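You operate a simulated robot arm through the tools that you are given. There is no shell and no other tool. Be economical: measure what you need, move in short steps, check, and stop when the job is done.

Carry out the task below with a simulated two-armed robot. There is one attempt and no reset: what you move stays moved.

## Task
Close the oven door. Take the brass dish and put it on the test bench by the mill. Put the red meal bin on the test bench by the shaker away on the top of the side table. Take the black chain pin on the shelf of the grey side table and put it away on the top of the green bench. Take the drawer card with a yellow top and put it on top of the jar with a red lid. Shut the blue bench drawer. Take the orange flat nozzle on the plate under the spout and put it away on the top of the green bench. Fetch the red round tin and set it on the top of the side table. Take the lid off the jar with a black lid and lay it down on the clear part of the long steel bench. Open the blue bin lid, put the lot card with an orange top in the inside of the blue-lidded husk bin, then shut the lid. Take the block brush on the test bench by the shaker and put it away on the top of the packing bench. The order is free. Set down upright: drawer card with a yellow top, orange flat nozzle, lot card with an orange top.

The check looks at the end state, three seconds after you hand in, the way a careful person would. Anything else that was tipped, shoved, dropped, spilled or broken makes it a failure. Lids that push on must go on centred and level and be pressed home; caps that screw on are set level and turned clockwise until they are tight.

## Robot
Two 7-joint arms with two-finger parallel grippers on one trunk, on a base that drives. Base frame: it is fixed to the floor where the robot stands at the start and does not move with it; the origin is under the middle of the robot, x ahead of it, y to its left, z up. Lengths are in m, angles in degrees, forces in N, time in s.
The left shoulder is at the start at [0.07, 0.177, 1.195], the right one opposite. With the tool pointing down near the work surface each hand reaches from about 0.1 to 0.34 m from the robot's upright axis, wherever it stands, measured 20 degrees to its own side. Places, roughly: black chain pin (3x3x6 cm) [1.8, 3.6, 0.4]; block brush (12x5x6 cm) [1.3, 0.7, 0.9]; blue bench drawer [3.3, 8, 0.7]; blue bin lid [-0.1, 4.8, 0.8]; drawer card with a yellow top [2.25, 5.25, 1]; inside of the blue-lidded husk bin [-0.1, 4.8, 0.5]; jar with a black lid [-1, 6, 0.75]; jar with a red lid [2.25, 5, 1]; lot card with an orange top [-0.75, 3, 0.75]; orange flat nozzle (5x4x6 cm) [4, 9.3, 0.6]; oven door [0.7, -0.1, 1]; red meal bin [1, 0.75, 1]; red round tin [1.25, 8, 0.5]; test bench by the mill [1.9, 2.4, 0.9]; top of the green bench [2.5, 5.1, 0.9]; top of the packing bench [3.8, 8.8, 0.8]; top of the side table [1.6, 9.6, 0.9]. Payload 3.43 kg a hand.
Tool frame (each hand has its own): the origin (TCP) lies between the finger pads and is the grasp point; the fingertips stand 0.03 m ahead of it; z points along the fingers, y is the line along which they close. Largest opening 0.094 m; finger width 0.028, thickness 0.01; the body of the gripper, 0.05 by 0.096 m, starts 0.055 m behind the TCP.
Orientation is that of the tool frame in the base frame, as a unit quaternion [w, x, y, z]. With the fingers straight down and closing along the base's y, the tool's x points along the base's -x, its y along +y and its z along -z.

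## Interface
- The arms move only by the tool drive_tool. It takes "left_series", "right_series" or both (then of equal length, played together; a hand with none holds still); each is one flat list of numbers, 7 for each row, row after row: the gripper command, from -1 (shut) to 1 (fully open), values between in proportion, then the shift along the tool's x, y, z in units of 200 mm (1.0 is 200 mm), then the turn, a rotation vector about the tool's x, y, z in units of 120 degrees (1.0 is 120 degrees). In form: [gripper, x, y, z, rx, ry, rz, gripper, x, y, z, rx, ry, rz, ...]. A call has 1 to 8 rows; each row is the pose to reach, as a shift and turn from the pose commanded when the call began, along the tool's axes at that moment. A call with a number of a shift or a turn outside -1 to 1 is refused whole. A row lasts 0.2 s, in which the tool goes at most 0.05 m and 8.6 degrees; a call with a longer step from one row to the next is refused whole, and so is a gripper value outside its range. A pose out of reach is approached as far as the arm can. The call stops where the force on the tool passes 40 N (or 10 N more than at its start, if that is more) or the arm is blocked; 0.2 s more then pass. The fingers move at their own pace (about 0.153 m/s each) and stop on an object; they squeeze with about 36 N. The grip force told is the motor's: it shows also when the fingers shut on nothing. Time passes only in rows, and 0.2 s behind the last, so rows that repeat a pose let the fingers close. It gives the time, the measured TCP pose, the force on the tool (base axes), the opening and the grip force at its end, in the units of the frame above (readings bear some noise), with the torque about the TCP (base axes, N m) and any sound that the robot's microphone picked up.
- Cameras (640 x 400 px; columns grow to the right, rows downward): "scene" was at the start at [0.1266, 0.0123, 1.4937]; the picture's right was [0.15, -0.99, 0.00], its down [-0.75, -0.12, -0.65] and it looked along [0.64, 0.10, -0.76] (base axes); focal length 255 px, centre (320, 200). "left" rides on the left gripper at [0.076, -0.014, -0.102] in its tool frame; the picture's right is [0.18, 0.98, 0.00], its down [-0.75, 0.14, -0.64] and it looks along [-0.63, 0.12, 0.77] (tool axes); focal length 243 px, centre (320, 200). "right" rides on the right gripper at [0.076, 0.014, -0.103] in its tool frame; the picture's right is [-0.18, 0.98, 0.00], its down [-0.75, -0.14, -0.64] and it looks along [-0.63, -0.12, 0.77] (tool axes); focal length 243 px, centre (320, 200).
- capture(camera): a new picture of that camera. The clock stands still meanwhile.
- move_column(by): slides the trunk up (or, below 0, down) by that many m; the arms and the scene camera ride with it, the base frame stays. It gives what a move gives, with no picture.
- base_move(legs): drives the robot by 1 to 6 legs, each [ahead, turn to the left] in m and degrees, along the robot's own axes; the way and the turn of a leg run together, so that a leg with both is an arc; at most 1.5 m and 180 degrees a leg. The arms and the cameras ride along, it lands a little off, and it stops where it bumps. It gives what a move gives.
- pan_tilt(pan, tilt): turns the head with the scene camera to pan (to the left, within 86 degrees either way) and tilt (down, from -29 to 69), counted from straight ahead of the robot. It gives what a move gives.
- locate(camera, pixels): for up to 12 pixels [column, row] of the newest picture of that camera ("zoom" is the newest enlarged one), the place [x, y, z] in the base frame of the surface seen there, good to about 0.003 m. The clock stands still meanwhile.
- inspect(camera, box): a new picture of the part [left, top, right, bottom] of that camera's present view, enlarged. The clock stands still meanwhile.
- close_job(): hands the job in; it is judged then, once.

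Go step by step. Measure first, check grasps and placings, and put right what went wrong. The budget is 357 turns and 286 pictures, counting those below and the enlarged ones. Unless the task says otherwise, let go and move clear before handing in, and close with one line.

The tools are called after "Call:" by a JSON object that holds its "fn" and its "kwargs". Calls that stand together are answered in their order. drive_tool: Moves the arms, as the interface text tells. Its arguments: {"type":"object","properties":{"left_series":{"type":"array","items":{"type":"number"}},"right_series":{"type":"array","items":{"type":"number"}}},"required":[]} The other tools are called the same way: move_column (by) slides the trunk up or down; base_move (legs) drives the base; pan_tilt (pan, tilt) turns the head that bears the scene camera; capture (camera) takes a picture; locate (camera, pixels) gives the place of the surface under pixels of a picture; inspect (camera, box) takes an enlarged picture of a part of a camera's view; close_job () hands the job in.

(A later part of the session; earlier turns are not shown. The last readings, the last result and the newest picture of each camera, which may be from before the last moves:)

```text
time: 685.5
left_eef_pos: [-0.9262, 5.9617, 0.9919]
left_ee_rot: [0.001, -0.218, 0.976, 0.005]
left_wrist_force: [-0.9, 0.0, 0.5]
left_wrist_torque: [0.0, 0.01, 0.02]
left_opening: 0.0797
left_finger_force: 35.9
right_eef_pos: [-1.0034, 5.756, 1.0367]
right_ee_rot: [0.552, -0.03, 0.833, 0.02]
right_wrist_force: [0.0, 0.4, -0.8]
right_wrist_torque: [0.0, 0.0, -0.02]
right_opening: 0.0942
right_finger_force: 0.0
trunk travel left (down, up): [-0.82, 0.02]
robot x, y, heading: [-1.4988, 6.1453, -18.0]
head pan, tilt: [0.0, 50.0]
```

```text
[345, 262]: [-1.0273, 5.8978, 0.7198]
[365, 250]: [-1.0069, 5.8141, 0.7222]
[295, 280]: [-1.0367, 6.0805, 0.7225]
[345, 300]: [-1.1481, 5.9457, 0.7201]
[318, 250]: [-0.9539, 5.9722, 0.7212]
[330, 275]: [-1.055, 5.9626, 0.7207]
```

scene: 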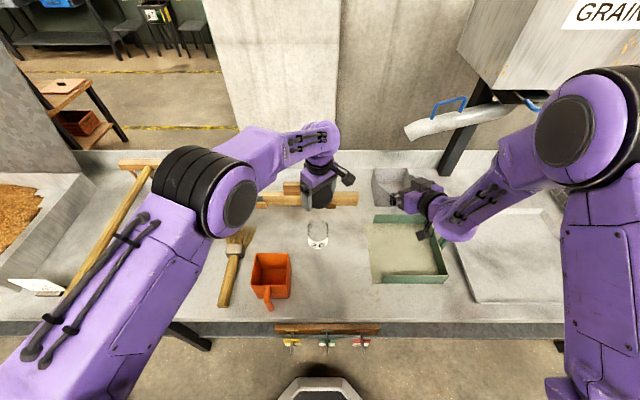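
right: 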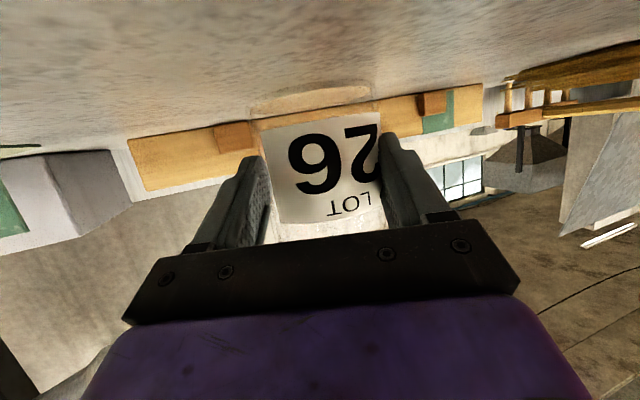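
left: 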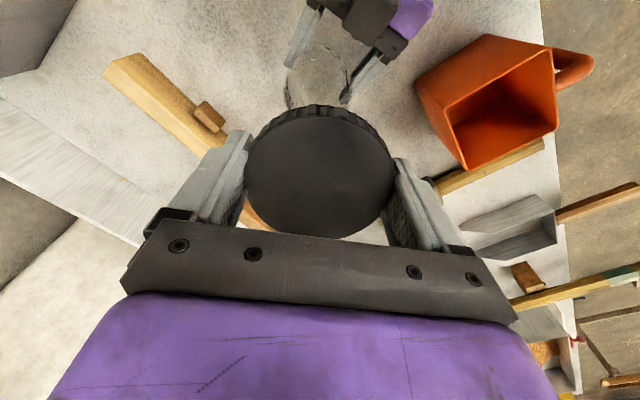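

Call:
{"fn": "drive_tool", "kwargs": {"left_series": [-1, 0.2, 0.03, 0, 0, 0, 0, -1, 0.4, 0.06, 0.05, 0, 0, 0, -1, 0.6, 0.1, 0.15, 0, 0, 0, -1, 0.66, 0.107, 0.35, 0, 0, 0, -1, 0.66, 0.107, 0.55, 0, 0, 0, -1, 0.66, 0.107, 0.75, 0, 0, 0, -1, 0.66, 0.107, 0.95, 0, 0, 0]}}

Call:
{"fn": "drive_tool", "kwargs": {"left_series": [-1, 0, 0, 0.1, 0, 0, 0, -1, 0, 0, 0.18, 0, 0, 0, -1, 0, 0, 0.21, 0, 0, 0, -1, 0, 0, 0.23, 0, 0, 0]}}

Call:
{"fn": "capture", "kwargs": {"camera": "left"}}

```text
time: 687.1
left_eef_pos: [-1.0553, 5.9267, 0.801]
left_ee_rot: [0.001, -0.218, 0.976, 0.004]
left_wrist_force: [0.3, -0.6, 0.2]
left_wrist_torque: [-0.05, -0.01, 0.0]
left_opening: 0.0794
left_finger_force: 36.4
right_eef_pos: [-1.0021, 5.7571, 1.0363]
right_ee_rot: [0.551, -0.03, 0.834, 0.02]
right_wrist_force: [-0.1, -1.1, -0.9]
right_wrist_torque: [-0.02, 0.04, 0.01]
right_opening: 0.0942
right_finger_force: 0.0
trunk travel left (down, up): [-0.82, 0.02]
robot x, y, heading: [-1.4985, 6.146, -17.7]
head pan, tilt: [0.0, 50.0]
```

```text
time: 688.1
left_eef_pos: [-1.0549, 5.9265, 0.7552]
left_ee_rot: [0.0, -0.218, 0.976, 0.005]
left_wrist_force: [-0.1, 0.0, -0.3]
left_wrist_torque: [-0.01, -0.01, 0.02]
left_opening: 0.0795
left_finger_force: 35.8
right_eef_pos: [-1.0014, 5.7574, 1.0368]
right_ee_rot: [0.551, -0.031, 0.834, 0.02]
right_wrist_force: [0.1, -0.9, 0.5]
right_wrist_torque: [-0.02, 0.0, 0.01]
right_opening: 0.0942
right_finger_force: 0.1
trunk travel left (down, up): [-0.82, 0.02]
robot x, y, heading: [-1.5032, 6.1432, -18.1]
head pan, tilt: [0.0, 50.0]
```

```text
85 pictures are left
```

left: 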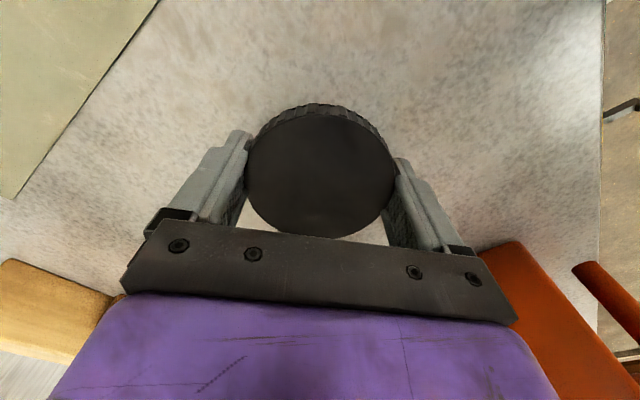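

Call:
{"fn": "drive_tool", "kwargs": {"left_series": [-1, 0, 0, 0.01, 0, 0, 0, -1, 0, 0, 0.02, 0, 0, 0, -1, 0, 0, 0.025, 0, 0, 0]}}

```text
time: 688.9
left_eef_pos: [-1.0547, 5.927, 0.7494]
left_ee_rot: [-0.001, -0.219, 0.976, 0.004]
left_wrist_force: [-0.3, 1.1, 0.1]
left_wrist_torque: [0.01, -0.03, 0.0]
left_opening: 0.0794
left_finger_force: 35.4
right_eef_pos: [-1.004, 5.7567, 1.036]
right_ee_rot: [0.553, -0.031, 0.833, 0.02]
right_wrist_force: [-0.5, 0.6, -0.5]
right_wrist_torque: [-0.02, 0.01, 0.03]
right_opening: 0.0942
right_finger_force: 0.1
trunk travel left (down, up): [-0.82, 0.02]
robot x, y, heading: [-1.5035, 6.1449, -17.7]
head pan, tilt: [0.0, 50.0]
```

Call:
{"fn": "drive_tool", "kwargs": {"left_series": [-1, 0, 0, 0.006, 0, 0, 0, 0.9, 0, 0, 0.006, 0, 0, 0, 1, 0, 0, 0.006, 0, 0, 0, 1, 0, 0, -0.1, 0, 0, 0, 1, 0, 0, -0.3, 0, 0, 0, 1, 0, 0, -0.5, 0, 0, 0, 1, 0, 0, -0.7, 0, 0, 0, 1, 0, 0, -0.9, 0, 0, 0]}}

Call:
{"fn": "capture", "kwargs": {"camera": "left"}}

Call:
{"fn": "inspect", "kwargs": {"camera": "scene", "box": [220, 180, 420, 320]}}

```text
time: 690.7
left_eef_pos: [-1.0575, 5.9273, 0.93]
left_ee_rot: [0.0, -0.218, 0.976, 0.004]
left_wrist_force: [0.8, -0.9, 0.5]
left_wrist_torque: [-0.03, -0.02, 0.0]
left_opening: 0.0939
left_finger_force: 0.0
right_eef_pos: [-1.0031, 5.7581, 1.0369]
right_ee_rot: [0.552, -0.03, 0.833, 0.02]
right_wrist_force: [-0.3, 0.3, -0.5]
right_wrist_torque: [0.06, -0.02, 0.01]
right_opening: 0.0941
right_finger_force: 0.1
trunk travel left (down, up): [-0.82, 0.02]
robot x, y, heading: [-1.5014, 6.1437, -17.6]
head pan, tilt: [0.0, 50.0]
```

```text
84 pictures are left
```

left: 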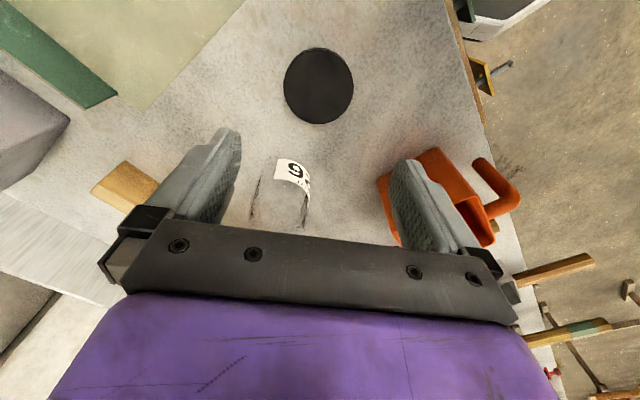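

```text
2.86 times, centred on (320, 250) of scene
```

zoom: 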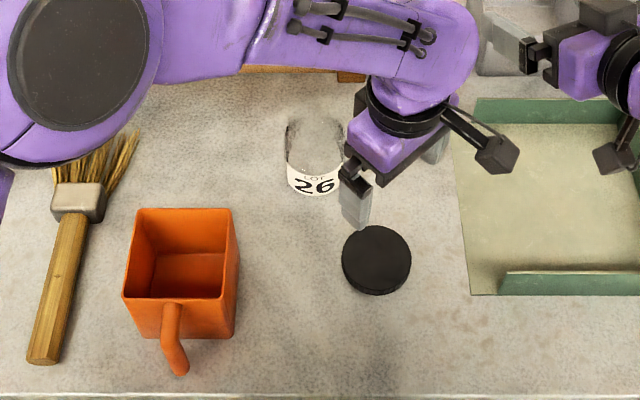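

The lid lies flat on the bench and the jar stands. Only the brass dish remains to be found. I back off, tidy the arms, and look around from here.

Call:
{"fn": "base_move", "kwargs": {"legs": [[-0.4, 0]]}}

Call:
{"fn": "drive_tool", "kwargs": {"left_series": [0, 0, 0, -0.15, 0, 0, 0.07, 0, 0, 0, -0.3, 0, 0, 0.14, 0, 0, 0, -0.45, 0, 0, 0.21, 0, 0, 0, -0.6, 0, 0, 0.28, 0, 0, 0, -0.75, 0, 0, 0.33, 0, 0, 0, -0.9, 0, 0, 0.33, 0, 0, 0, -0.9, 0, 0, 0.33, 0, 0, 0, -0.9, 0, 0, 0.33], "right_series": [0, 0, 0, 0, 0, 0.07, 0, 0, 0, 0, 0, 0, 0.14, 0, 0, 0, 0, 0, 0, 0.21, 0, 0, 0, 0, 0, 0, 0.28, 0, 0, 0, 0, 0, 0, 0.35, 0, 0, 0, 0, 0, 0, 0.42, 0, 0, 0, 0, 0, 0, 0.49, 0, 0, 0, 0, 0, 0, 0.56, 0]}}

Call:
{"fn": "pan_tilt", "kwargs": {"pan": -45, "tilt": 25}}

Call:
{"fn": "capture", "kwargs": {"camera": "scene"}}

Call:
{"fn": "pan_tilt", "kwargs": {"pan": 20, "tilt": 35}}

Call:
{"fn": "capture", "kwargs": {"camera": "scene"}}

```text
time: 693.2
left_eef_pos: [-1.4386, 6.0503, 0.9297]
left_ee_rot: [0.0, -0.22, 0.975, 0.005]
left_wrist_force: [-0.2, -0.2, 0.7]
left_wrist_torque: [-0.01, -0.01, 0.0]
left_opening: 0.0941
left_finger_force: 0.0
right_eef_pos: [-1.383, 5.8816, 1.0367]
right_ee_rot: [0.551, -0.032, 0.834, 0.021]
right_wrist_force: [0.4, 1.2, -0.4]
right_wrist_torque: [-0.01, -0.03, -0.04]
right_opening: 0.094
right_finger_force: 0.0
trunk travel left (down, up): [-0.82, 0.02]
robot x, y, heading: [-1.8838, 6.2695, -17.7]
head pan, tilt: [0.0, 50.0]
```

```text
time: 695.0
left_eef_pos: [-1.4318, 6.0573, 1.1]
left_ee_rot: [-0.021, 0.111, 0.994, -0.001]
left_wrist_force: [0.3, 0.5, 0.6]
left_wrist_torque: [-0.03, 0.01, 0.01]
left_opening: 0.0468
left_finger_force: 0.0
right_eef_pos: [-1.3827, 5.882, 1.0354]
right_ee_rot: [-0.003, -0.038, 0.999, 0.0]
right_wrist_force: [-0.2, 0.3, -0.3]
right_wrist_torque: [0.01, 0.0, -0.01]
right_opening: 0.047
right_finger_force: 0.1
trunk travel left (down, up): [-0.82, 0.02]
robot x, y, heading: [-1.8852, 6.2669, -17.5]
head pan, tilt: [0.0, 50.0]
```

```text
time: 696.1
left_eef_pos: [-1.4288, 6.0563, 1.1099]
left_ee_rot: [-0.012, 0.11, 0.994, -0.005]
left_wrist_force: [-0.2, 0.5, -0.1]
left_wrist_torque: [0.02, -0.05, -0.01]
left_opening: 0.0469
left_finger_force: 0.1
right_eef_pos: [-1.3833, 5.8831, 1.0348]
right_ee_rot: [-0.001, -0.038, 0.999, 0.001]
right_wrist_force: [0.2, -0.1, -0.6]
right_wrist_torque: [-0.02, 0.0, 0.0]
right_opening: 0.0469
right_finger_force: 0.0
trunk travel left (down, up): [-0.82, 0.02]
robot x, y, heading: [-1.8845, 6.2688, -17.4]
head pan, tilt: [-45.0, 25.0]
```

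```text
82 pictures are left
```

scene: 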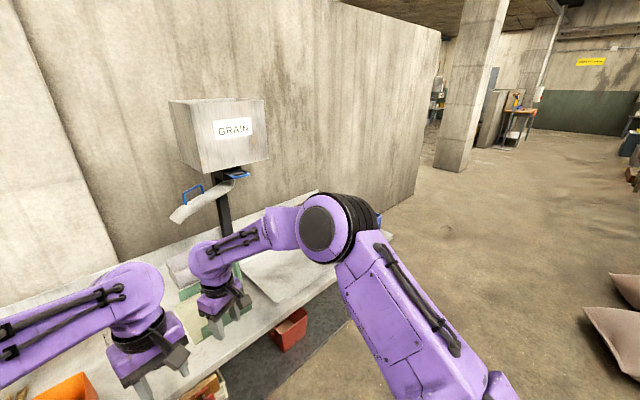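

```text
time: 697.5
left_eef_pos: [-1.4307, 6.0542, 1.1157]
left_ee_rot: [-0.008, 0.112, 0.994, -0.008]
left_wrist_force: [-0.4, 0.3, -0.7]
left_wrist_torque: [-0.01, -0.01, -0.02]
left_opening: 0.047
left_finger_force: 0.1
right_eef_pos: [-1.3836, 5.8836, 1.0365]
right_ee_rot: [-0.001, -0.039, 0.999, 0.0]
right_wrist_force: [0.3, 0.5, -0.7]
right_wrist_torque: [-0.02, 0.01, 0.0]
right_opening: 0.0472
right_finger_force: 0.1
trunk travel left (down, up): [-0.82, 0.02]
robot x, y, heading: [-1.887, 6.2694, -17.4]
head pan, tilt: [20.0, 35.0]
```

```text
81 pictures are left
```

scene: 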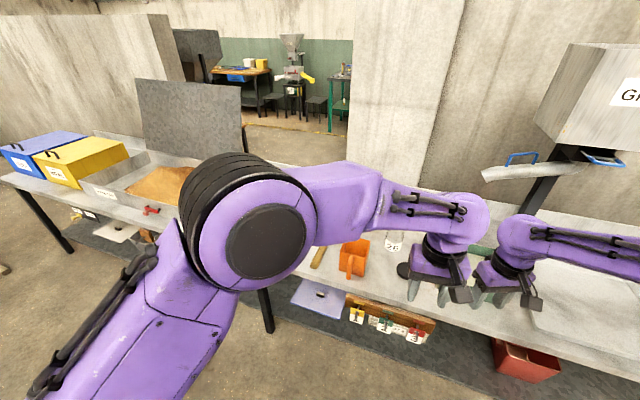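

Call:
{"fn": "pan_tilt", "kwargs": {"pan": -70, "tilt": 20}}

Call:
{"fn": "capture", "kwargs": {"camera": "scene"}}

Call:
{"fn": "inspect", "kwargs": {"camera": "scene", "box": [240, 60, 480, 210]}}

```text
time: 699.1
left_eef_pos: [-1.4299, 6.0527, 1.1173]
left_ee_rot: [-0.007, 0.112, 0.994, -0.01]
left_wrist_force: [0.4, 0.0, 0.0]
left_wrist_torque: [-0.01, -0.02, 0.01]
left_opening: 0.047
left_finger_force: 0.1
right_eef_pos: [-1.3827, 5.8837, 1.0359]
right_ee_rot: [-0.001, -0.038, 0.999, 0.0]
right_wrist_force: [-0.5, 0.7, -1.1]
right_wrist_torque: [0.01, 0.02, -0.02]
right_opening: 0.0472
right_finger_force: 0.0
trunk travel left (down, up): [-0.82, 0.02]
robot x, y, heading: [-1.8904, 6.2679, -17.6]
head pan, tilt: [-70.0, 20.0]
```

```text
80 pictures are left
```

scene: 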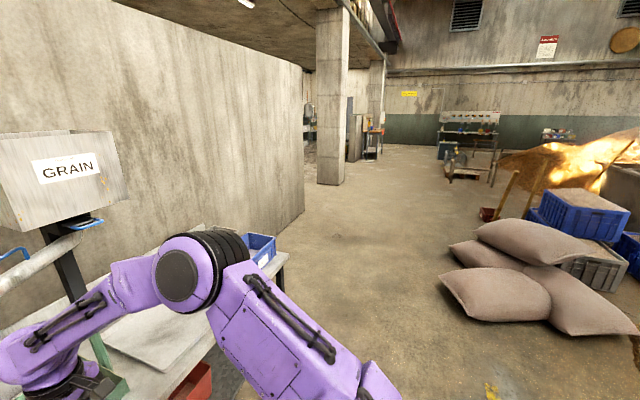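

```text
2.67 times, centred on (360, 135) of scene
```

zoom: 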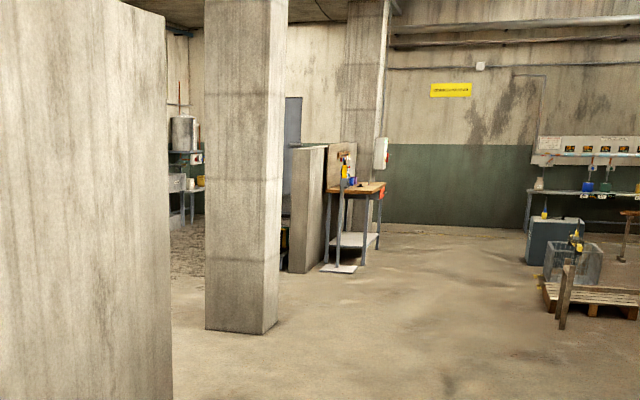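

Call:
{"fn": "locate", "kwargs": {"camera": "scene", "pixels": [[303, 208], [330, 184], [345, 183], [360, 160], [310, 170], [450, 275], [485, 215], [400, 200], [375, 132], [310, 128]]}}

```text
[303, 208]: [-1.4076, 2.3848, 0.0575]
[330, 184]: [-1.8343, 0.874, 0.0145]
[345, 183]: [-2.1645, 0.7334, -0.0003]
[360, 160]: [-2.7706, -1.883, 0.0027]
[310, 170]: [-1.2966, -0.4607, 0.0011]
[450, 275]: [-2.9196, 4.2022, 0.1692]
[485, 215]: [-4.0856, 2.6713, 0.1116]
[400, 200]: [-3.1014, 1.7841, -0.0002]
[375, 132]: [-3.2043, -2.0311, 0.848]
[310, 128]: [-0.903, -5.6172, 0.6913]
```

There is a way back at the other end: the wall ends at (-1.4,2.38) and a pillar stands at (-1.9,0.9). I take it and look around on the way.

Call:
{"fn": "base_move", "kwargs": {"legs": [[0, -78.5], [1.0, 0], [1.0, 0], [0, 8.7], [1.1, 0], [1.1, 0]]}}

Call:
{"fn": "base_move", "kwargs": {"legs": [[0, 57], [1.4, 0]]}}

Call:
{"fn": "pan_tilt", "kwargs": {"pan": 0, "tilt": 20}}

Call:
{"fn": "capture", "kwargs": {"camera": "scene"}}

```text
time: 723.5
left_eef_pos: [-1.9675, 1.5893, 1.1181]
left_ee_rot: [-0.01, 0.656, 0.755, -0.006]
left_wrist_force: [0.3, -1.0, -0.3]
left_wrist_torque: [0.02, -0.02, 0.02]
left_opening: 0.047
left_finger_force: 0.0
right_eef_pos: [-2.1113, 1.485, 1.0373]
right_ee_rot: [-0.001, 0.536, 0.844, 0.001]
right_wrist_force: [-0.1, 0.1, -0.1]
right_wrist_torque: [0.0, 0.0, 0.01]
right_opening: 0.0471
right_finger_force: 0.1
trunk travel left (down, up): [-0.82, 0.02]
robot x, y, heading: [-1.9266, 2.0897, -87.2]
head pan, tilt: [-70.0, 20.0]
```

```text
time: 733.0
left_eef_pos: [-0.3002, 1.0928, 1.1196]
left_ee_rot: [-0.006, 0.212, 0.977, -0.013]
left_wrist_force: [-0.6, 1.2, -0.6]
left_wrist_torque: [-0.01, -0.02, 0.0]
left_opening: 0.0471
left_finger_force: 0.2
right_eef_pos: [-0.2934, 0.9147, 1.0366]
right_ee_rot: [-0.001, 0.065, 0.998, 0.001]
right_wrist_force: [0.1, -0.1, -0.1]
right_wrist_torque: [0.01, -0.01, 0.0]
right_opening: 0.0469
right_finger_force: 0.0
trunk travel left (down, up): [-0.82, 0.02]
robot x, y, heading: [-0.7048, 1.3977, -29.4]
head pan, tilt: [-70.0, 20.0]
```

```text
time: 734.5
left_eef_pos: [-0.2994, 1.0926, 1.1187]
left_ee_rot: [-0.007, 0.212, 0.977, -0.013]
left_wrist_force: [-0.4, 0.8, -0.3]
left_wrist_torque: [0.02, 0.0, 0.03]
left_opening: 0.047
left_finger_force: 0.1
right_eef_pos: [-0.2947, 0.9148, 1.0363]
right_ee_rot: [-0.001, 0.066, 0.998, 0.0]
right_wrist_force: [0.2, 0.0, -0.5]
right_wrist_torque: [0.0, -0.03, 0.01]
right_opening: 0.0471
right_finger_force: 0.0
trunk travel left (down, up): [-0.82, 0.02]
robot x, y, heading: [-0.703, 1.3985, -29.6]
head pan, tilt: [0.0, 20.0]
```

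```text
78 pictures are left
```

scene: 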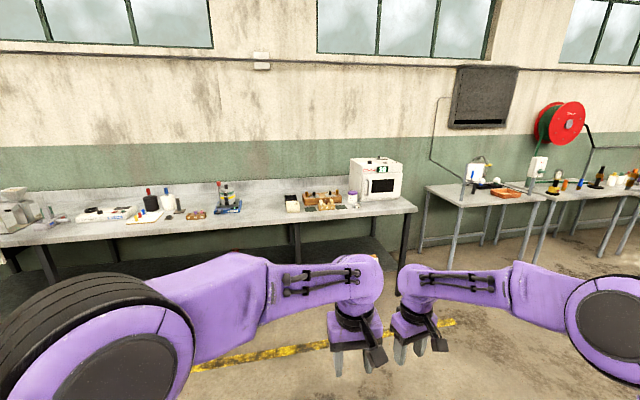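

Call:
{"fn": "inspect", "kwargs": {"camera": "scene", "box": [420, 130, 640, 230]}}

Call:
{"fn": "inspect", "kwargs": {"camera": "scene", "box": [0, 150, 220, 260]}}

Call:
{"fn": "inspect", "kwargs": {"camera": "scene", "box": [210, 150, 420, 260]}}

```text
2.91 times, centred on (530, 180) of scene
```

zoom: 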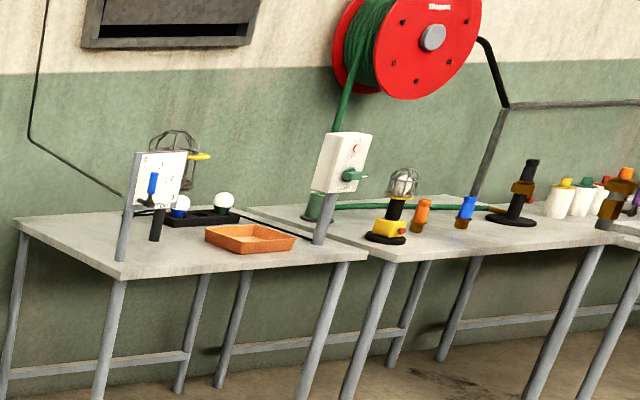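

```text
2.91 times, centred on (110, 205) of scene
```

zoom: 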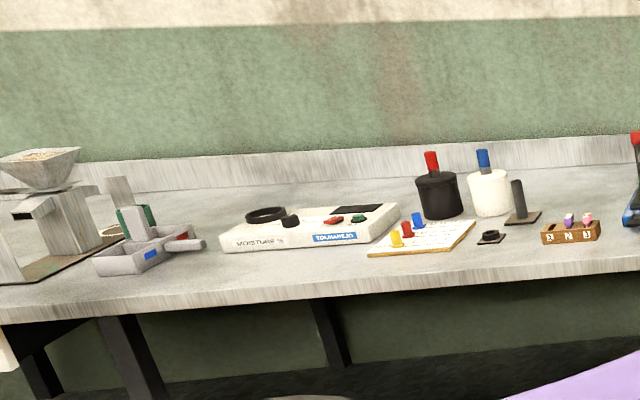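

```text
3.05 times, centred on (315, 205) of scene
```

zoom: 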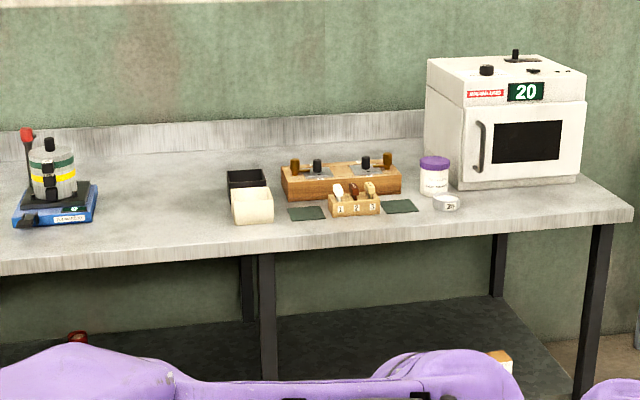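

Call:
{"fn": "base_move", "kwargs": {"legs": [[0.75, 0], [0, 10]]}}

Call:
{"fn": "move_column", "kwargs": {"by": -0.4}}

Call:
{"fn": "pan_tilt", "kwargs": {"pan": -15, "tilt": 25}}

Call:
{"fn": "capture", "kwargs": {"camera": "scene"}}

Call:
{"fn": "pan_tilt", "kwargs": {"pan": 50, "tilt": 20}}

Call:
{"fn": "capture", "kwargs": {"camera": "scene"}}

```text
time: 739.3
left_eef_pos: [0.4062, 0.7762, 1.1204]
left_ee_rot: [-0.006, 0.133, 0.991, -0.012]
left_wrist_force: [-0.3, 0.7, 0.6]
left_wrist_torque: [-0.02, 0.0, -0.04]
left_opening: 0.0471
left_finger_force: 0.0
right_eef_pos: [0.4411, 0.6038, 1.0365]
right_ee_rot: [-0.001, -0.013, 1.0, 0.001]
right_wrist_force: [-0.6, 0.3, 0.2]
right_wrist_torque: [0.0, 0.02, -0.01]
right_opening: 0.047
right_finger_force: 0.1
trunk travel left (down, up): [-0.82, 0.02]
robot x, y, heading: [-0.046, 1.0172, -20.3]
head pan, tilt: [0.0, 20.0]
```

```text
time: 743.1
left_eef_pos: [0.4062, 0.7787, 0.7208]
left_ee_rot: [-0.006, 0.132, 0.991, -0.013]
left_wrist_force: [0.2, -0.5, 0.1]
left_wrist_torque: [0.02, 0.02, 0.01]
left_opening: 0.0469
left_finger_force: 0.1
right_eef_pos: [0.44, 0.6043, 0.6362]
right_ee_rot: [-0.001, -0.014, 1.0, 0.0]
right_wrist_force: [-0.3, 0.5, 0.3]
right_wrist_torque: [-0.02, 0.01, -0.02]
right_opening: 0.0469
right_finger_force: 0.0
trunk travel left (down, up): [-0.42, 0.42]
robot x, y, heading: [-0.0447, 1.0129, -20.2]
head pan, tilt: [0.0, 20.0]
```

```text
time: 743.9
left_eef_pos: [0.4061, 0.7788, 0.7195]
left_ee_rot: [-0.006, 0.132, 0.991, -0.013]
left_wrist_force: [-0.2, -0.7, -0.4]
left_wrist_torque: [-0.03, 0.0, 0.01]
left_opening: 0.0469
left_finger_force: 0.0
right_eef_pos: [0.4411, 0.6051, 0.6366]
right_ee_rot: [-0.001, -0.014, 1.0, 0.0]
right_wrist_force: [-1.2, 0.4, 0.7]
right_wrist_torque: [0.01, 0.0, 0.0]
right_opening: 0.0472
right_finger_force: 0.1
trunk travel left (down, up): [-0.42, 0.42]
robot x, y, heading: [-0.0438, 1.0156, -20.5]
head pan, tilt: [-15.0, 25.0]
```

```text
74 pictures are left
```

scene: 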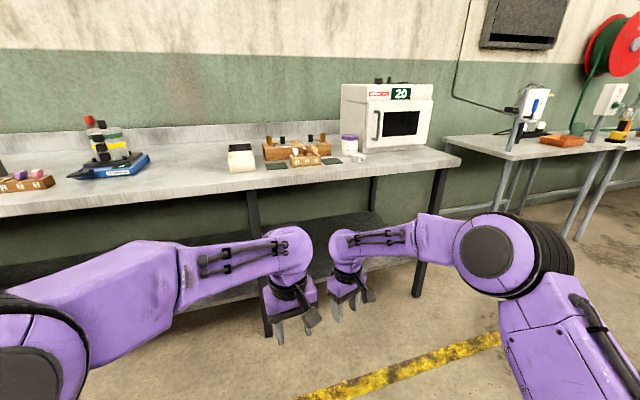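

```text
time: 745.2
left_eef_pos: [0.4073, 0.7773, 0.7201]
left_ee_rot: [-0.006, 0.132, 0.991, -0.013]
left_wrist_force: [0.2, 0.4, -0.8]
left_wrist_torque: [0.04, 0.01, -0.01]
left_opening: 0.0471
left_finger_force: 0.1
right_eef_pos: [0.4399, 0.6049, 0.6358]
right_ee_rot: [-0.002, -0.015, 1.0, 0.0]
right_wrist_force: [0.3, 0.4, 0.3]
right_wrist_torque: [0.0, -0.03, -0.01]
right_opening: 0.047
right_finger_force: 0.1
trunk travel left (down, up): [-0.42, 0.42]
robot x, y, heading: [-0.0401, 1.0151, -20.5]
head pan, tilt: [50.0, 20.0]
```

```text
73 pictures are left
```

scene: 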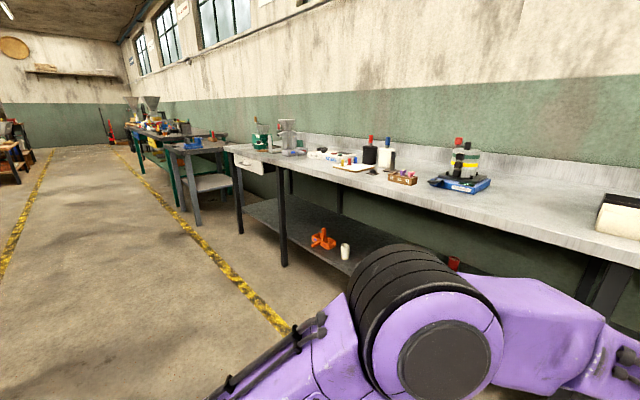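

A drawer of the mill bench stands ajar (white front at (248,165)); the dish may be there. I raise the trunk and go look.

Call:
{"fn": "move_column", "kwargs": {"by": 0.4}}

Call:
{"fn": "base_move", "kwargs": {"legs": [[0, 84], [0.9, 0], [0.85, 0], [0, -82]]}}

Call:
{"fn": "pan_tilt", "kwargs": {"pan": 0, "tilt": 45}}

Call:
{"fn": "capture", "kwargs": {"camera": "scene"}}

```text
time: 749.1
left_eef_pos: [0.4073, 0.7782, 1.1207]
left_ee_rot: [-0.005, 0.133, 0.991, -0.013]
left_wrist_force: [1.1, -0.1, 0.4]
left_wrist_torque: [0.03, 0.01, 0.01]
left_opening: 0.0475
left_finger_force: 0.2
right_eef_pos: [0.441, 0.6046, 1.0355]
right_ee_rot: [-0.002, -0.015, 1.0, 0.0]
right_wrist_force: [0.4, 0.2, 0.5]
right_wrist_torque: [0.0, -0.01, -0.01]
right_opening: 0.0469
right_finger_force: 0.2
trunk travel left (down, up): [-0.82, 0.02]
robot x, y, heading: [-0.0388, 1.0153, -20.3]
head pan, tilt: [50.0, 20.0]
```

```text
time: 765.1
left_eef_pos: [1.158, 2.3981, 1.1198]
left_ee_rot: [-0.006, 0.109, 0.994, -0.014]
left_wrist_force: [-0.6, 0.3, -0.2]
left_wrist_torque: [-0.01, 0.0, 0.01]
left_opening: 0.0471
left_finger_force: 0.1
right_eef_pos: [1.1996, 2.2273, 1.036]
right_ee_rot: [-0.001, -0.038, 0.999, 0.001]
right_wrist_force: [-0.8, 0.0, 0.2]
right_wrist_torque: [0.01, 0.0, -0.01]
right_opening: 0.0469
right_finger_force: 0.0
trunk travel left (down, up): [-0.82, 0.02]
robot x, y, heading: [0.6991, 2.6085, -17.7]
head pan, tilt: [50.0, 20.0]
```

```text
time: 766.3
left_eef_pos: [1.1578, 2.3981, 1.1197]
left_ee_rot: [-0.006, 0.109, 0.994, -0.013]
left_wrist_force: [0.5, 0.7, -0.5]
left_wrist_torque: [-0.01, 0.01, 0.02]
left_opening: 0.0471
left_finger_force: 0.1
right_eef_pos: [1.1994, 2.2267, 1.037]
right_ee_rot: [-0.001, -0.038, 0.999, 0.0]
right_wrist_force: [0.0, -0.3, -0.5]
right_wrist_torque: [-0.01, -0.01, 0.0]
right_opening: 0.0468
right_finger_force: 0.2
trunk travel left (down, up): [-0.82, 0.02]
robot x, y, heading: [0.7, 2.6158, -17.6]
head pan, tilt: [0.0, 45.0]
```

```text
72 pictures are left
```

scene: 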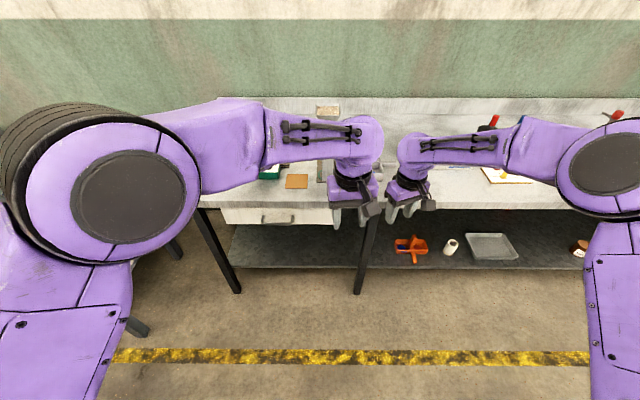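

Call:
{"fn": "drive_tool", "kwargs": {"left_series": [0, 0.1, 0.2, 0, 0, 0, 0, 0, 0.2, 0.4, 0, 0, 0, 0, 0, 0.3, 0.6, 0, 0, 0, 0, 0, 0.3, 0.8, 0, 0, 0, 0, 0, 0.3, 1.0, 0, 0, 0, 0], "right_series": [0, 0, -0.2, 0, 0, 0, 0, 0, 0, -0.4, 0, 0, 0, 0, 0, 0, -0.6, 0, 0, 0, 0, 0, 0, -0.8, 0, 0, 0, 0, 0, 0, -1.0, 0, 0, 0, 0]}}

Call:
{"fn": "base_move", "kwargs": {"legs": [[0.25, 0]]}}

Call:
{"fn": "capture", "kwargs": {"camera": "scene"}}

```text
time: 767.5
left_eef_pos: [1.1418, 2.6076, 1.1169]
left_ee_rot: [-0.005, 0.109, 0.994, -0.014]
left_wrist_force: [0.0, -0.1, 0.1]
left_wrist_torque: [-0.01, 0.04, 0.0]
left_opening: 0.0471
left_finger_force: 0.1
right_eef_pos: [1.2132, 2.0291, 1.0364]
right_ee_rot: [-0.001, -0.039, 0.999, 0.0]
right_wrist_force: [-0.3, 0.0, -0.1]
right_wrist_torque: [0.03, -0.03, -0.04]
right_opening: 0.0468
right_finger_force: 0.0
trunk travel left (down, up): [-0.82, 0.02]
robot x, y, heading: [0.6968, 2.6171, -17.9]
head pan, tilt: [0.0, 45.0]
```

```text
time: 769.4
left_eef_pos: [1.3789, 2.5286, 1.1166]
left_ee_rot: [-0.005, 0.112, 0.994, -0.013]
left_wrist_force: [-0.4, 0.1, -0.4]
left_wrist_torque: [0.0, -0.02, -0.01]
left_opening: 0.047
left_finger_force: 0.1
right_eef_pos: [1.4476, 1.948, 1.0387]
right_ee_rot: [-0.001, -0.035, 0.999, -0.001]
right_wrist_force: [-0.2, -0.5, 0.5]
right_wrist_torque: [0.0, -0.05, -0.03]
right_opening: 0.0468
right_finger_force: 0.0
trunk travel left (down, up): [-0.82, 0.02]
robot x, y, heading: [0.9396, 2.536, -18.1]
head pan, tilt: [0.0, 45.0]
```

```text
71 pictures are left
```

scene: 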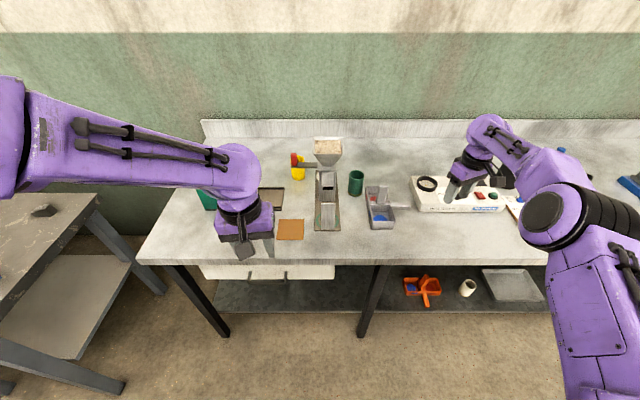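

Call:
{"fn": "inspect", "kwargs": {"camera": "scene", "box": [180, 120, 400, 310]}}

Call:
{"fn": "locate", "kwargs": {"camera": "scene", "pixels": [[205, 262], [205, 275], [330, 262], [330, 275], [265, 272], [290, 255], [283, 278], [150, 258], [500, 255], [360, 250], [290, 228]]}}

```text
2.11 times, centred on (290, 215) of scene
```

zoom: 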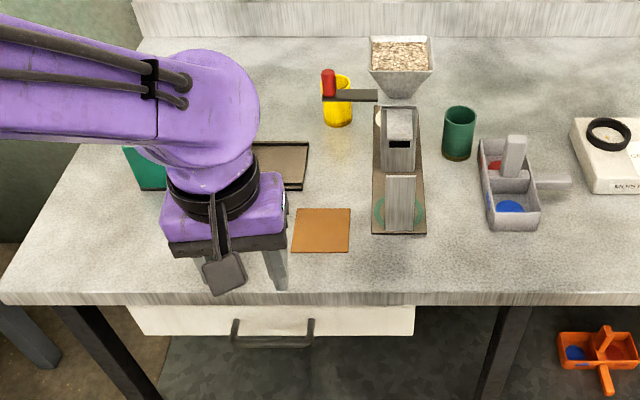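

```text
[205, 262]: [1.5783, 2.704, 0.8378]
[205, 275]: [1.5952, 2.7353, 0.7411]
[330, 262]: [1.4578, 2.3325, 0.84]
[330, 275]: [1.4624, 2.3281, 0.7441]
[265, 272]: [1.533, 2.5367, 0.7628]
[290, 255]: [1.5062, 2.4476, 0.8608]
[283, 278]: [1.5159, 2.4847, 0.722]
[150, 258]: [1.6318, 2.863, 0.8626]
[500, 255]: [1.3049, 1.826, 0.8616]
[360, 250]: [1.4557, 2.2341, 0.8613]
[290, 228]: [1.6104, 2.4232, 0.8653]
```

The mill-bench drawer is closed. Earlier I saw a small round item on the shaker bench's lower shelf below the oven; I go and inspect that first.

Call:
{"fn": "base_move", "kwargs": {"legs": [[-0.25, 0], [0, -94], [1.0, 0], [1.0, 0], [0, 80]]}}

Call:
{"fn": "pan_tilt", "kwargs": {"pan": 0, "tilt": 45}}

Call:
{"fn": "capture", "kwargs": {"camera": "scene"}}

```text
time: 788.0
left_eef_pos: [0.3933, 0.6715, 1.1169]
left_ee_rot: [-0.008, 0.225, 0.974, -0.013]
left_wrist_force: [0.2, 0.8, 0.6]
left_wrist_torque: [0.05, -0.03, 0.01]
left_opening: 0.0469
left_finger_force: 0.1
right_eef_pos: [0.3263, 0.0943, 1.0373]
right_ee_rot: [-0.001, 0.08, 0.997, 0.0]
right_wrist_force: [-0.2, 0.8, -0.2]
right_wrist_torque: [-0.03, -0.01, 0.01]
right_opening: 0.047
right_finger_force: 0.2
trunk travel left (down, up): [-0.82, 0.02]
robot x, y, heading: [-0.0376, 0.7849, -31.5]
head pan, tilt: [0.0, 45.0]
```

```text
time: 788.6
left_eef_pos: [0.3939, 0.6727, 1.1164]
left_ee_rot: [-0.008, 0.226, 0.974, -0.012]
left_wrist_force: [-0.3, -0.4, 0.6]
left_wrist_torque: [0.0, 0.03, 0.0]
left_opening: 0.047
left_finger_force: 0.0
right_eef_pos: [0.3263, 0.095, 1.0362]
right_ee_rot: [-0.002, 0.08, 0.997, 0.0]
right_wrist_force: [0.5, -0.3, 0.4]
right_wrist_torque: [0.04, 0.0, 0.01]
right_opening: 0.047
right_finger_force: 0.2
trunk travel left (down, up): [-0.82, 0.02]
robot x, y, heading: [-0.0386, 0.7825, -31.1]
head pan, tilt: [0.0, 45.0]
```

```text
69 pictures are left
```

scene: 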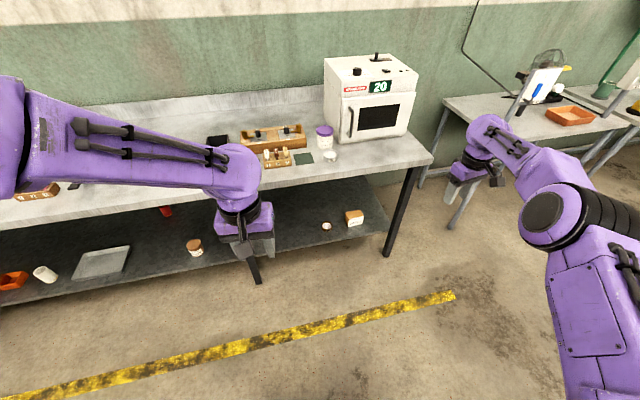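

Call:
{"fn": "inspect", "kwargs": {"camera": "scene", "box": [290, 190, 390, 260]}}

Call:
{"fn": "inspect", "kwargs": {"camera": "scene", "box": [140, 190, 250, 270]}}

Call:
{"fn": "locate", "kwargs": {"camera": "scene", "pixels": [[326, 226], [195, 245], [354, 215], [165, 212], [320, 240], [330, 157]]}}

```text
5.71 times, centred on (340, 225) of scene
```

zoom: 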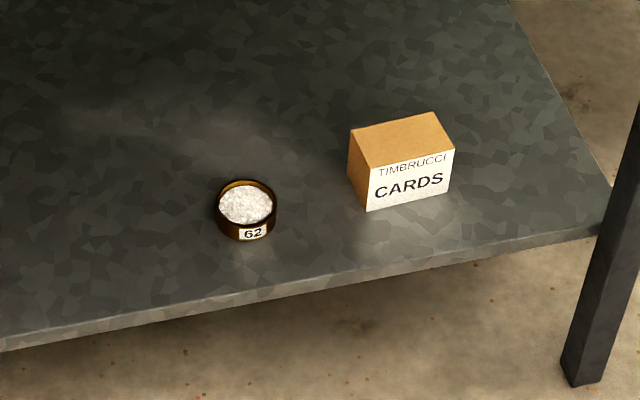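

```text
5.00 times, centred on (195, 230) of scene
```

zoom: 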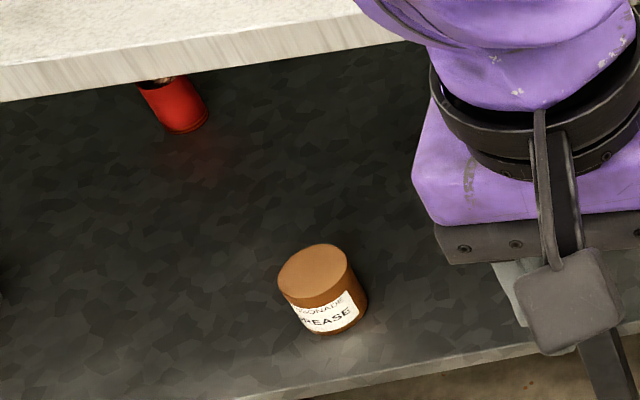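

```text
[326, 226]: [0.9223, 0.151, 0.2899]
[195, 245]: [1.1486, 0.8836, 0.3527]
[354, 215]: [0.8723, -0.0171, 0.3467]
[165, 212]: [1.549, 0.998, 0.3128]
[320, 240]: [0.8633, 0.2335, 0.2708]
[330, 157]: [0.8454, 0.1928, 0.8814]
```

The brass dish "62" (with white contents) is on the lower shelf at about (0.922,0.151,0.28). I position the robot, pull the right hand back, and prepare a level, tilted grasp.

Call:
{"fn": "drive_tool", "kwargs": {"right_series": [0, 0.2, 0.1, 0, 0, 0, 0, 0, 0.4, 0.2, 0, 0, 0, 0, 0, 0.6, 0.3, 0, 0, 0, 0, 0, 0.8, 0.4, 0, 0, 0, 0, 0, 1.0, 0.5, 0, 0, 0, 0]}}

Call:
{"fn": "base_move", "kwargs": {"legs": [[0, -6.6], [0.44, 0], [0, 19.7]]}}

Call:
{"fn": "move_column", "kwargs": {"by": -0.3}}

Call:
{"fn": "capture", "kwargs": {"camera": "scene"}}

```text
time: 789.8
left_eef_pos: [0.3919, 0.6735, 1.1174]
left_ee_rot: [-0.006, 0.226, 0.974, -0.013]
left_wrist_force: [-0.3, 0.0, 0.0]
left_wrist_torque: [0.03, -0.03, -0.01]
left_opening: 0.0469
left_finger_force: 0.0
right_eef_pos: [0.1428, 0.2252, 1.04]
right_ee_rot: [0.0, 0.08, 0.997, 0.0]
right_wrist_force: [-0.5, 0.2, 0.8]
right_wrist_torque: [-0.03, -0.04, -0.02]
right_opening: 0.0472
right_finger_force: 0.0
trunk travel left (down, up): [-0.82, 0.02]
robot x, y, heading: [-0.0353, 0.7812, -31.5]
head pan, tilt: [0.0, 45.0]
```

```text
time: 794.1
left_eef_pos: [0.7554, 0.4998, 1.1165]
left_ee_rot: [-0.005, 0.115, 0.993, -0.013]
left_wrist_force: [-0.6, -0.1, -0.1]
left_wrist_torque: [-0.03, 0.04, 0.0]
left_opening: 0.0472
left_finger_force: 0.1
right_eef_pos: [0.6139, 0.0066, 1.0399]
right_ee_rot: [0.0, -0.033, 0.999, 0.0]
right_wrist_force: [0.0, -1.1, 0.1]
right_wrist_torque: [0.0, 0.01, 0.0]
right_opening: 0.0472
right_finger_force: 0.0
trunk travel left (down, up): [-0.82, 0.02]
robot x, y, heading: [0.3117, 0.5129, -18.2]
head pan, tilt: [0.0, 45.0]
```

```text
time: 797.1
left_eef_pos: [0.7554, 0.4997, 0.8166]
left_ee_rot: [-0.006, 0.116, 0.993, -0.013]
left_wrist_force: [0.1, -0.7, -0.1]
left_wrist_torque: [0.01, 0.0, 0.02]
left_opening: 0.0469
left_finger_force: 0.1
right_eef_pos: [0.6144, 0.0068, 0.7398]
right_ee_rot: [-0.001, -0.033, 0.999, 0.0]
right_wrist_force: [0.7, 0.2, 0.5]
right_wrist_torque: [0.02, -0.01, -0.01]
right_opening: 0.0467
right_finger_force: 0.1
trunk travel left (down, up): [-0.52, 0.32]
robot x, y, heading: [0.313, 0.5126, -18.4]
head pan, tilt: [0.0, 45.0]
```

```text
66 pictures are left
```

scene: 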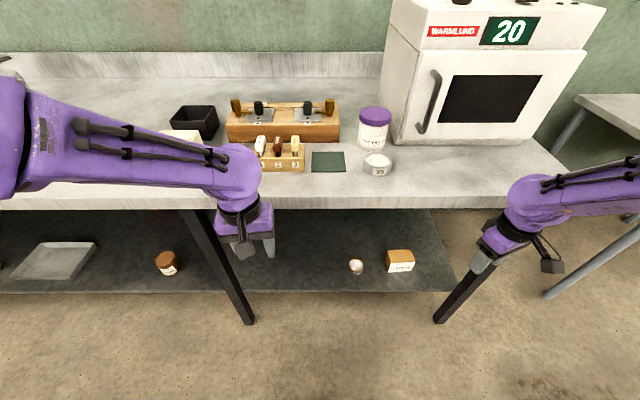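

Call:
{"fn": "inspect", "kwargs": {"camera": "scene", "box": [320, 230, 440, 310]}}

Call:
{"fn": "locate", "kwargs": {"camera": "scene", "pixels": [[356, 266], [340, 285], [375, 285], [430, 255], [400, 290], [480, 260], [455, 290], [215, 230]]}}

```text
5.00 times, centred on (380, 270) of scene
```

zoom: 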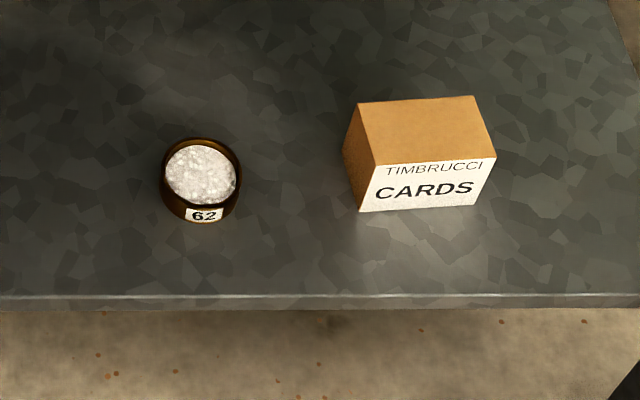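

```text
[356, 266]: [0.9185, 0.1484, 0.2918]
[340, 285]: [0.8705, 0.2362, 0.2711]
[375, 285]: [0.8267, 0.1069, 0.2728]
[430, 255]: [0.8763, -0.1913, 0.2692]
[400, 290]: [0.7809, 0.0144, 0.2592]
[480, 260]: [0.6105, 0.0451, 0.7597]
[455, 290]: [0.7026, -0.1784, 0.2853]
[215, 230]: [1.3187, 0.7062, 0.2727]
```

Call:
{"fn": "locate", "kwargs": {"camera": "zoom", "pixels": [[163, 178], [240, 178], [202, 139], [202, 205], [200, 175], [202, 218], [355, 150], [300, 180]]}}

Call:
{"fn": "drive_tool", "kwargs": {"right_series": [1, 0, 0, 0, 0, 0, 0.05, 1, 0, 0, 0, 0, 0, 0.1, 1, 0, 0, 0, 0, 0, 0.1]}}

```text
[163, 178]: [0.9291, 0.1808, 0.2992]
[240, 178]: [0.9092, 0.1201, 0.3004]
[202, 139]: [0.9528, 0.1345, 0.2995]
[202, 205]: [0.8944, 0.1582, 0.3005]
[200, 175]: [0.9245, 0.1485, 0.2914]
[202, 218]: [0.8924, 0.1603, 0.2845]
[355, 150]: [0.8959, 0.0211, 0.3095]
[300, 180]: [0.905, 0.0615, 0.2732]
```

```text
time: 797.9
left_eef_pos: [0.7557, 0.5005, 0.8164]
left_ee_rot: [-0.006, 0.115, 0.993, -0.014]
left_wrist_force: [0.1, 0.5, 1.0]
left_wrist_torque: [0.03, 0.0, -0.03]
left_opening: 0.0468
left_finger_force: 0.0
right_eef_pos: [0.6134, 0.0071, 0.7393]
right_ee_rot: [-0.001, 0.074, 0.997, 0.001]
right_wrist_force: [0.5, -0.1, -0.8]
right_wrist_torque: [-0.02, -0.02, 0.02]
right_opening: 0.0938
right_finger_force: 0.0
trunk travel left (down, up): [-0.52, 0.32]
robot x, y, heading: [0.3126, 0.5115, -18.4]
head pan, tilt: [0.0, 45.0]
```

Call:
{"fn": "drive_tool", "kwargs": {"right_series": [1, 0, 0, 0, 0, -0.07, 0, 1, 0, 0, 0, 0, -0.14, 0, 1, 0, 0, 0, 0, -0.21, 0, 1, 0, 0, 0, 0, -0.28, 0, 1, 0, 0, 0, 0, -0.35, 0, 1, 0, 0, 0, 0, -0.42, 0]}}

Call:
{"fn": "move_column", "kwargs": {"by": -0.32}}

Call:
{"fn": "capture", "kwargs": {"camera": "scene"}}

Call:
{"fn": "capture", "kwargs": {"camera": "right"}}

```text
time: 799.3
left_eef_pos: [0.7556, 0.4995, 0.8154]
left_ee_rot: [-0.006, 0.115, 0.993, -0.013]
left_wrist_force: [0.1, -0.7, -0.7]
left_wrist_torque: [0.03, -0.02, -0.03]
left_opening: 0.0468
left_finger_force: 0.1
right_eef_pos: [0.6129, 0.0059, 0.739]
right_ee_rot: [0.424, 0.067, 0.903, -0.031]
right_wrist_force: [0.3, 0.1, 0.4]
right_wrist_torque: [0.0, 0.02, 0.04]
right_opening: 0.0939
right_finger_force: 0.1
trunk travel left (down, up): [-0.52, 0.32]
robot x, y, heading: [0.3139, 0.5135, -18.3]
head pan, tilt: [0.0, 45.0]
```

```text
time: 802.5
left_eef_pos: [0.7573, 0.5, 0.497]
left_ee_rot: [-0.006, 0.115, 0.993, -0.013]
left_wrist_force: [-0.7, 0.2, -0.4]
left_wrist_torque: [0.02, -0.03, 0.0]
left_opening: 0.0471
left_finger_force: 0.0
right_eef_pos: [0.614, 0.007, 0.4203]
right_ee_rot: [0.424, 0.066, 0.903, -0.031]
right_wrist_force: [-1.0, -0.5, -0.3]
right_wrist_torque: [-0.03, 0.0, -0.02]
right_opening: 0.0941
right_finger_force: 0.1
trunk travel left (down, up): [-0.2, 0.64]
robot x, y, heading: [0.3132, 0.5085, -18.4]
head pan, tilt: [0.0, 45.0]
```

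```text
64 pictures are left
```

scene: 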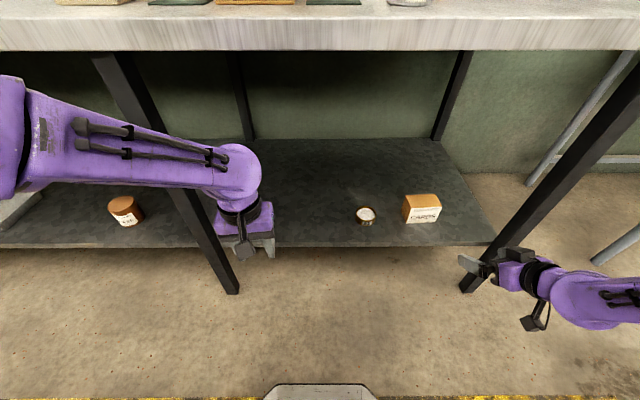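

```text
63 pictures are left
```

right: 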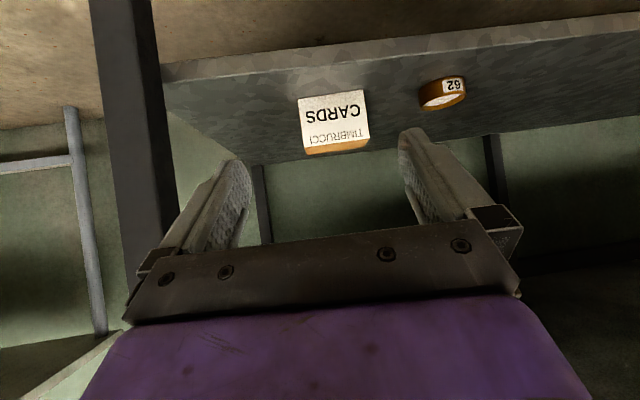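

Call:
{"fn": "drive_tool", "kwargs": {"right_series": [1, 0, 0.23, 0, 0, 0, 0, 1, 0, 0.46, 0, 0, 0, 0, 1, 0, 0.69, 0, 0, 0, 0, 1, 0, 0.925, 0, 0, 0, 0, 1, -0.11, 0.925, 0.21, 0, 0, 0, 1, -0.22, 0.925, 0.42, 0, 0, 0, 1, -0.34, 0.925, 0.64, 0, 0, 0, 1, -0.46, 0.925, 0.86, 0, 0, 0]}}

Call:
{"fn": "capture", "kwargs": {"camera": "right"}}

```text
refused: row 7 steps farther than a row can; nothing moved
```

```text
62 pictures are left
```

right: 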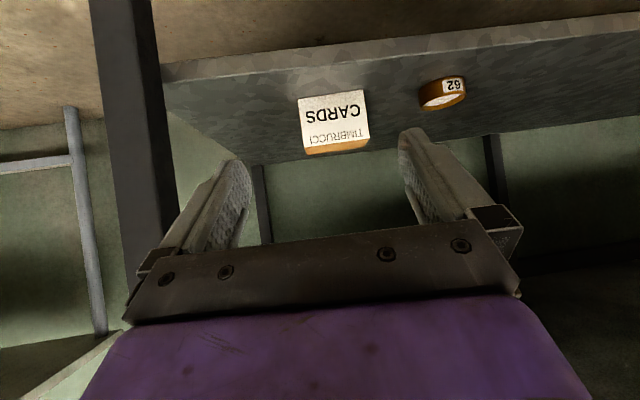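

Call:
{"fn": "drive_tool", "kwargs": {"right_series": [1, 0, 0.23, 0, 0, 0, 0, 1, 0, 0.46, 0, 0, 0, 0, 1, 0, 0.69, 0, 0, 0, 0, 1, 0, 0.925, 0, 0, 0, 0, 1, -0.11, 0.925, 0.21, 0, 0, 0, 1, -0.22, 0.925, 0.42, 0, 0, 0, 1, -0.33, 0.925, 0.63, 0, 0, 0, 1, -0.44, 0.925, 0.83, 0, 0, 0]}}

Call:
{"fn": "capture", "kwargs": {"camera": "right"}}

```text
time: 804.3
left_eef_pos: [0.7556, 0.4997, 0.4958]
left_ee_rot: [-0.005, 0.115, 0.993, -0.013]
left_wrist_force: [-0.7, -0.4, 0.8]
left_wrist_torque: [-0.01, -0.01, 0.0]
left_opening: 0.0467
left_finger_force: 0.1
right_eef_pos: [0.826, 0.1644, 0.3817]
right_ee_rot: [0.424, 0.066, 0.903, -0.031]
right_wrist_force: [-0.7, 0.5, 0.5]
right_wrist_torque: [0.0, 0.0, 0.0]
right_opening: 0.0936
right_finger_force: 0.1
right hand out of reach, approached as far as the arm can: row 2, 3, 4
trunk travel left (down, up): [-0.2, 0.64]
robot x, y, heading: [0.3137, 0.5123, -18.1]
head pan, tilt: [0.0, 45.0]
```

```text
61 pictures are left
```

right: 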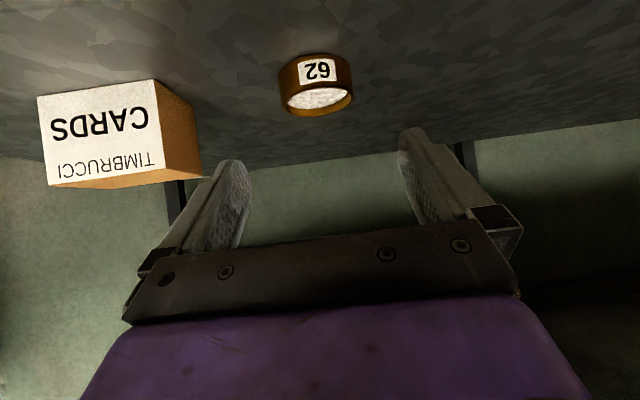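

Call:
{"fn": "locate", "kwargs": {"camera": "right", "pixels": [[281, 88], [353, 85], [318, 113], [318, 84], [318, 58], [200, 150]]}}

```text
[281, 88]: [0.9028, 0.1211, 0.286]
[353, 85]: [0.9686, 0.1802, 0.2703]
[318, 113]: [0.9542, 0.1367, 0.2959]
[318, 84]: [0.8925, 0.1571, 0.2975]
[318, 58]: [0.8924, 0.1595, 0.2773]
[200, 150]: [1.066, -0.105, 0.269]
```

Call:
{"fn": "drive_tool", "kwargs": {"right_series": [1, -0.01, -0.01, 0.18, 0, 0, 0, 1, -0.01, -0.01, 0.36, 0, 0, 0, 1, -0.01, -0.01, 0.5, 0, 0, 0, 1, -0.01, -0.01, 0.62, 0, 0, 0]}}

Call:
{"fn": "capture", "kwargs": {"camera": "right"}}

```text
time: 805.3
left_eef_pos: [0.7557, 0.4998, 0.496]
left_ee_rot: [-0.006, 0.116, 0.993, -0.013]
left_wrist_force: [0.2, -0.2, 0.1]
left_wrist_torque: [-0.01, 0.01, 0.0]
left_opening: 0.0466
left_finger_force: 0.0
right_eef_pos: [0.919, 0.1465, 0.3037]
right_ee_rot: [0.425, 0.066, 0.902, -0.032]
right_wrist_force: [-0.5, -0.2, 0.5]
right_wrist_torque: [0.05, 0.02, 0.03]
right_opening: 0.094
right_finger_force: 0.1
trunk travel left (down, up): [-0.2, 0.64]
robot x, y, heading: [0.3145, 0.5091, -18.4]
head pan, tilt: [0.0, 45.0]
```

```text
60 pictures are left
```

right: 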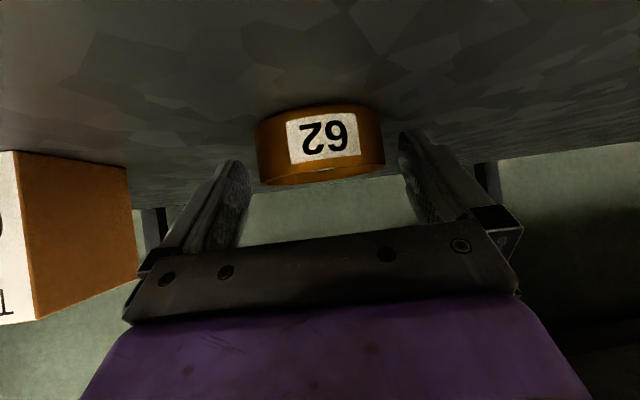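

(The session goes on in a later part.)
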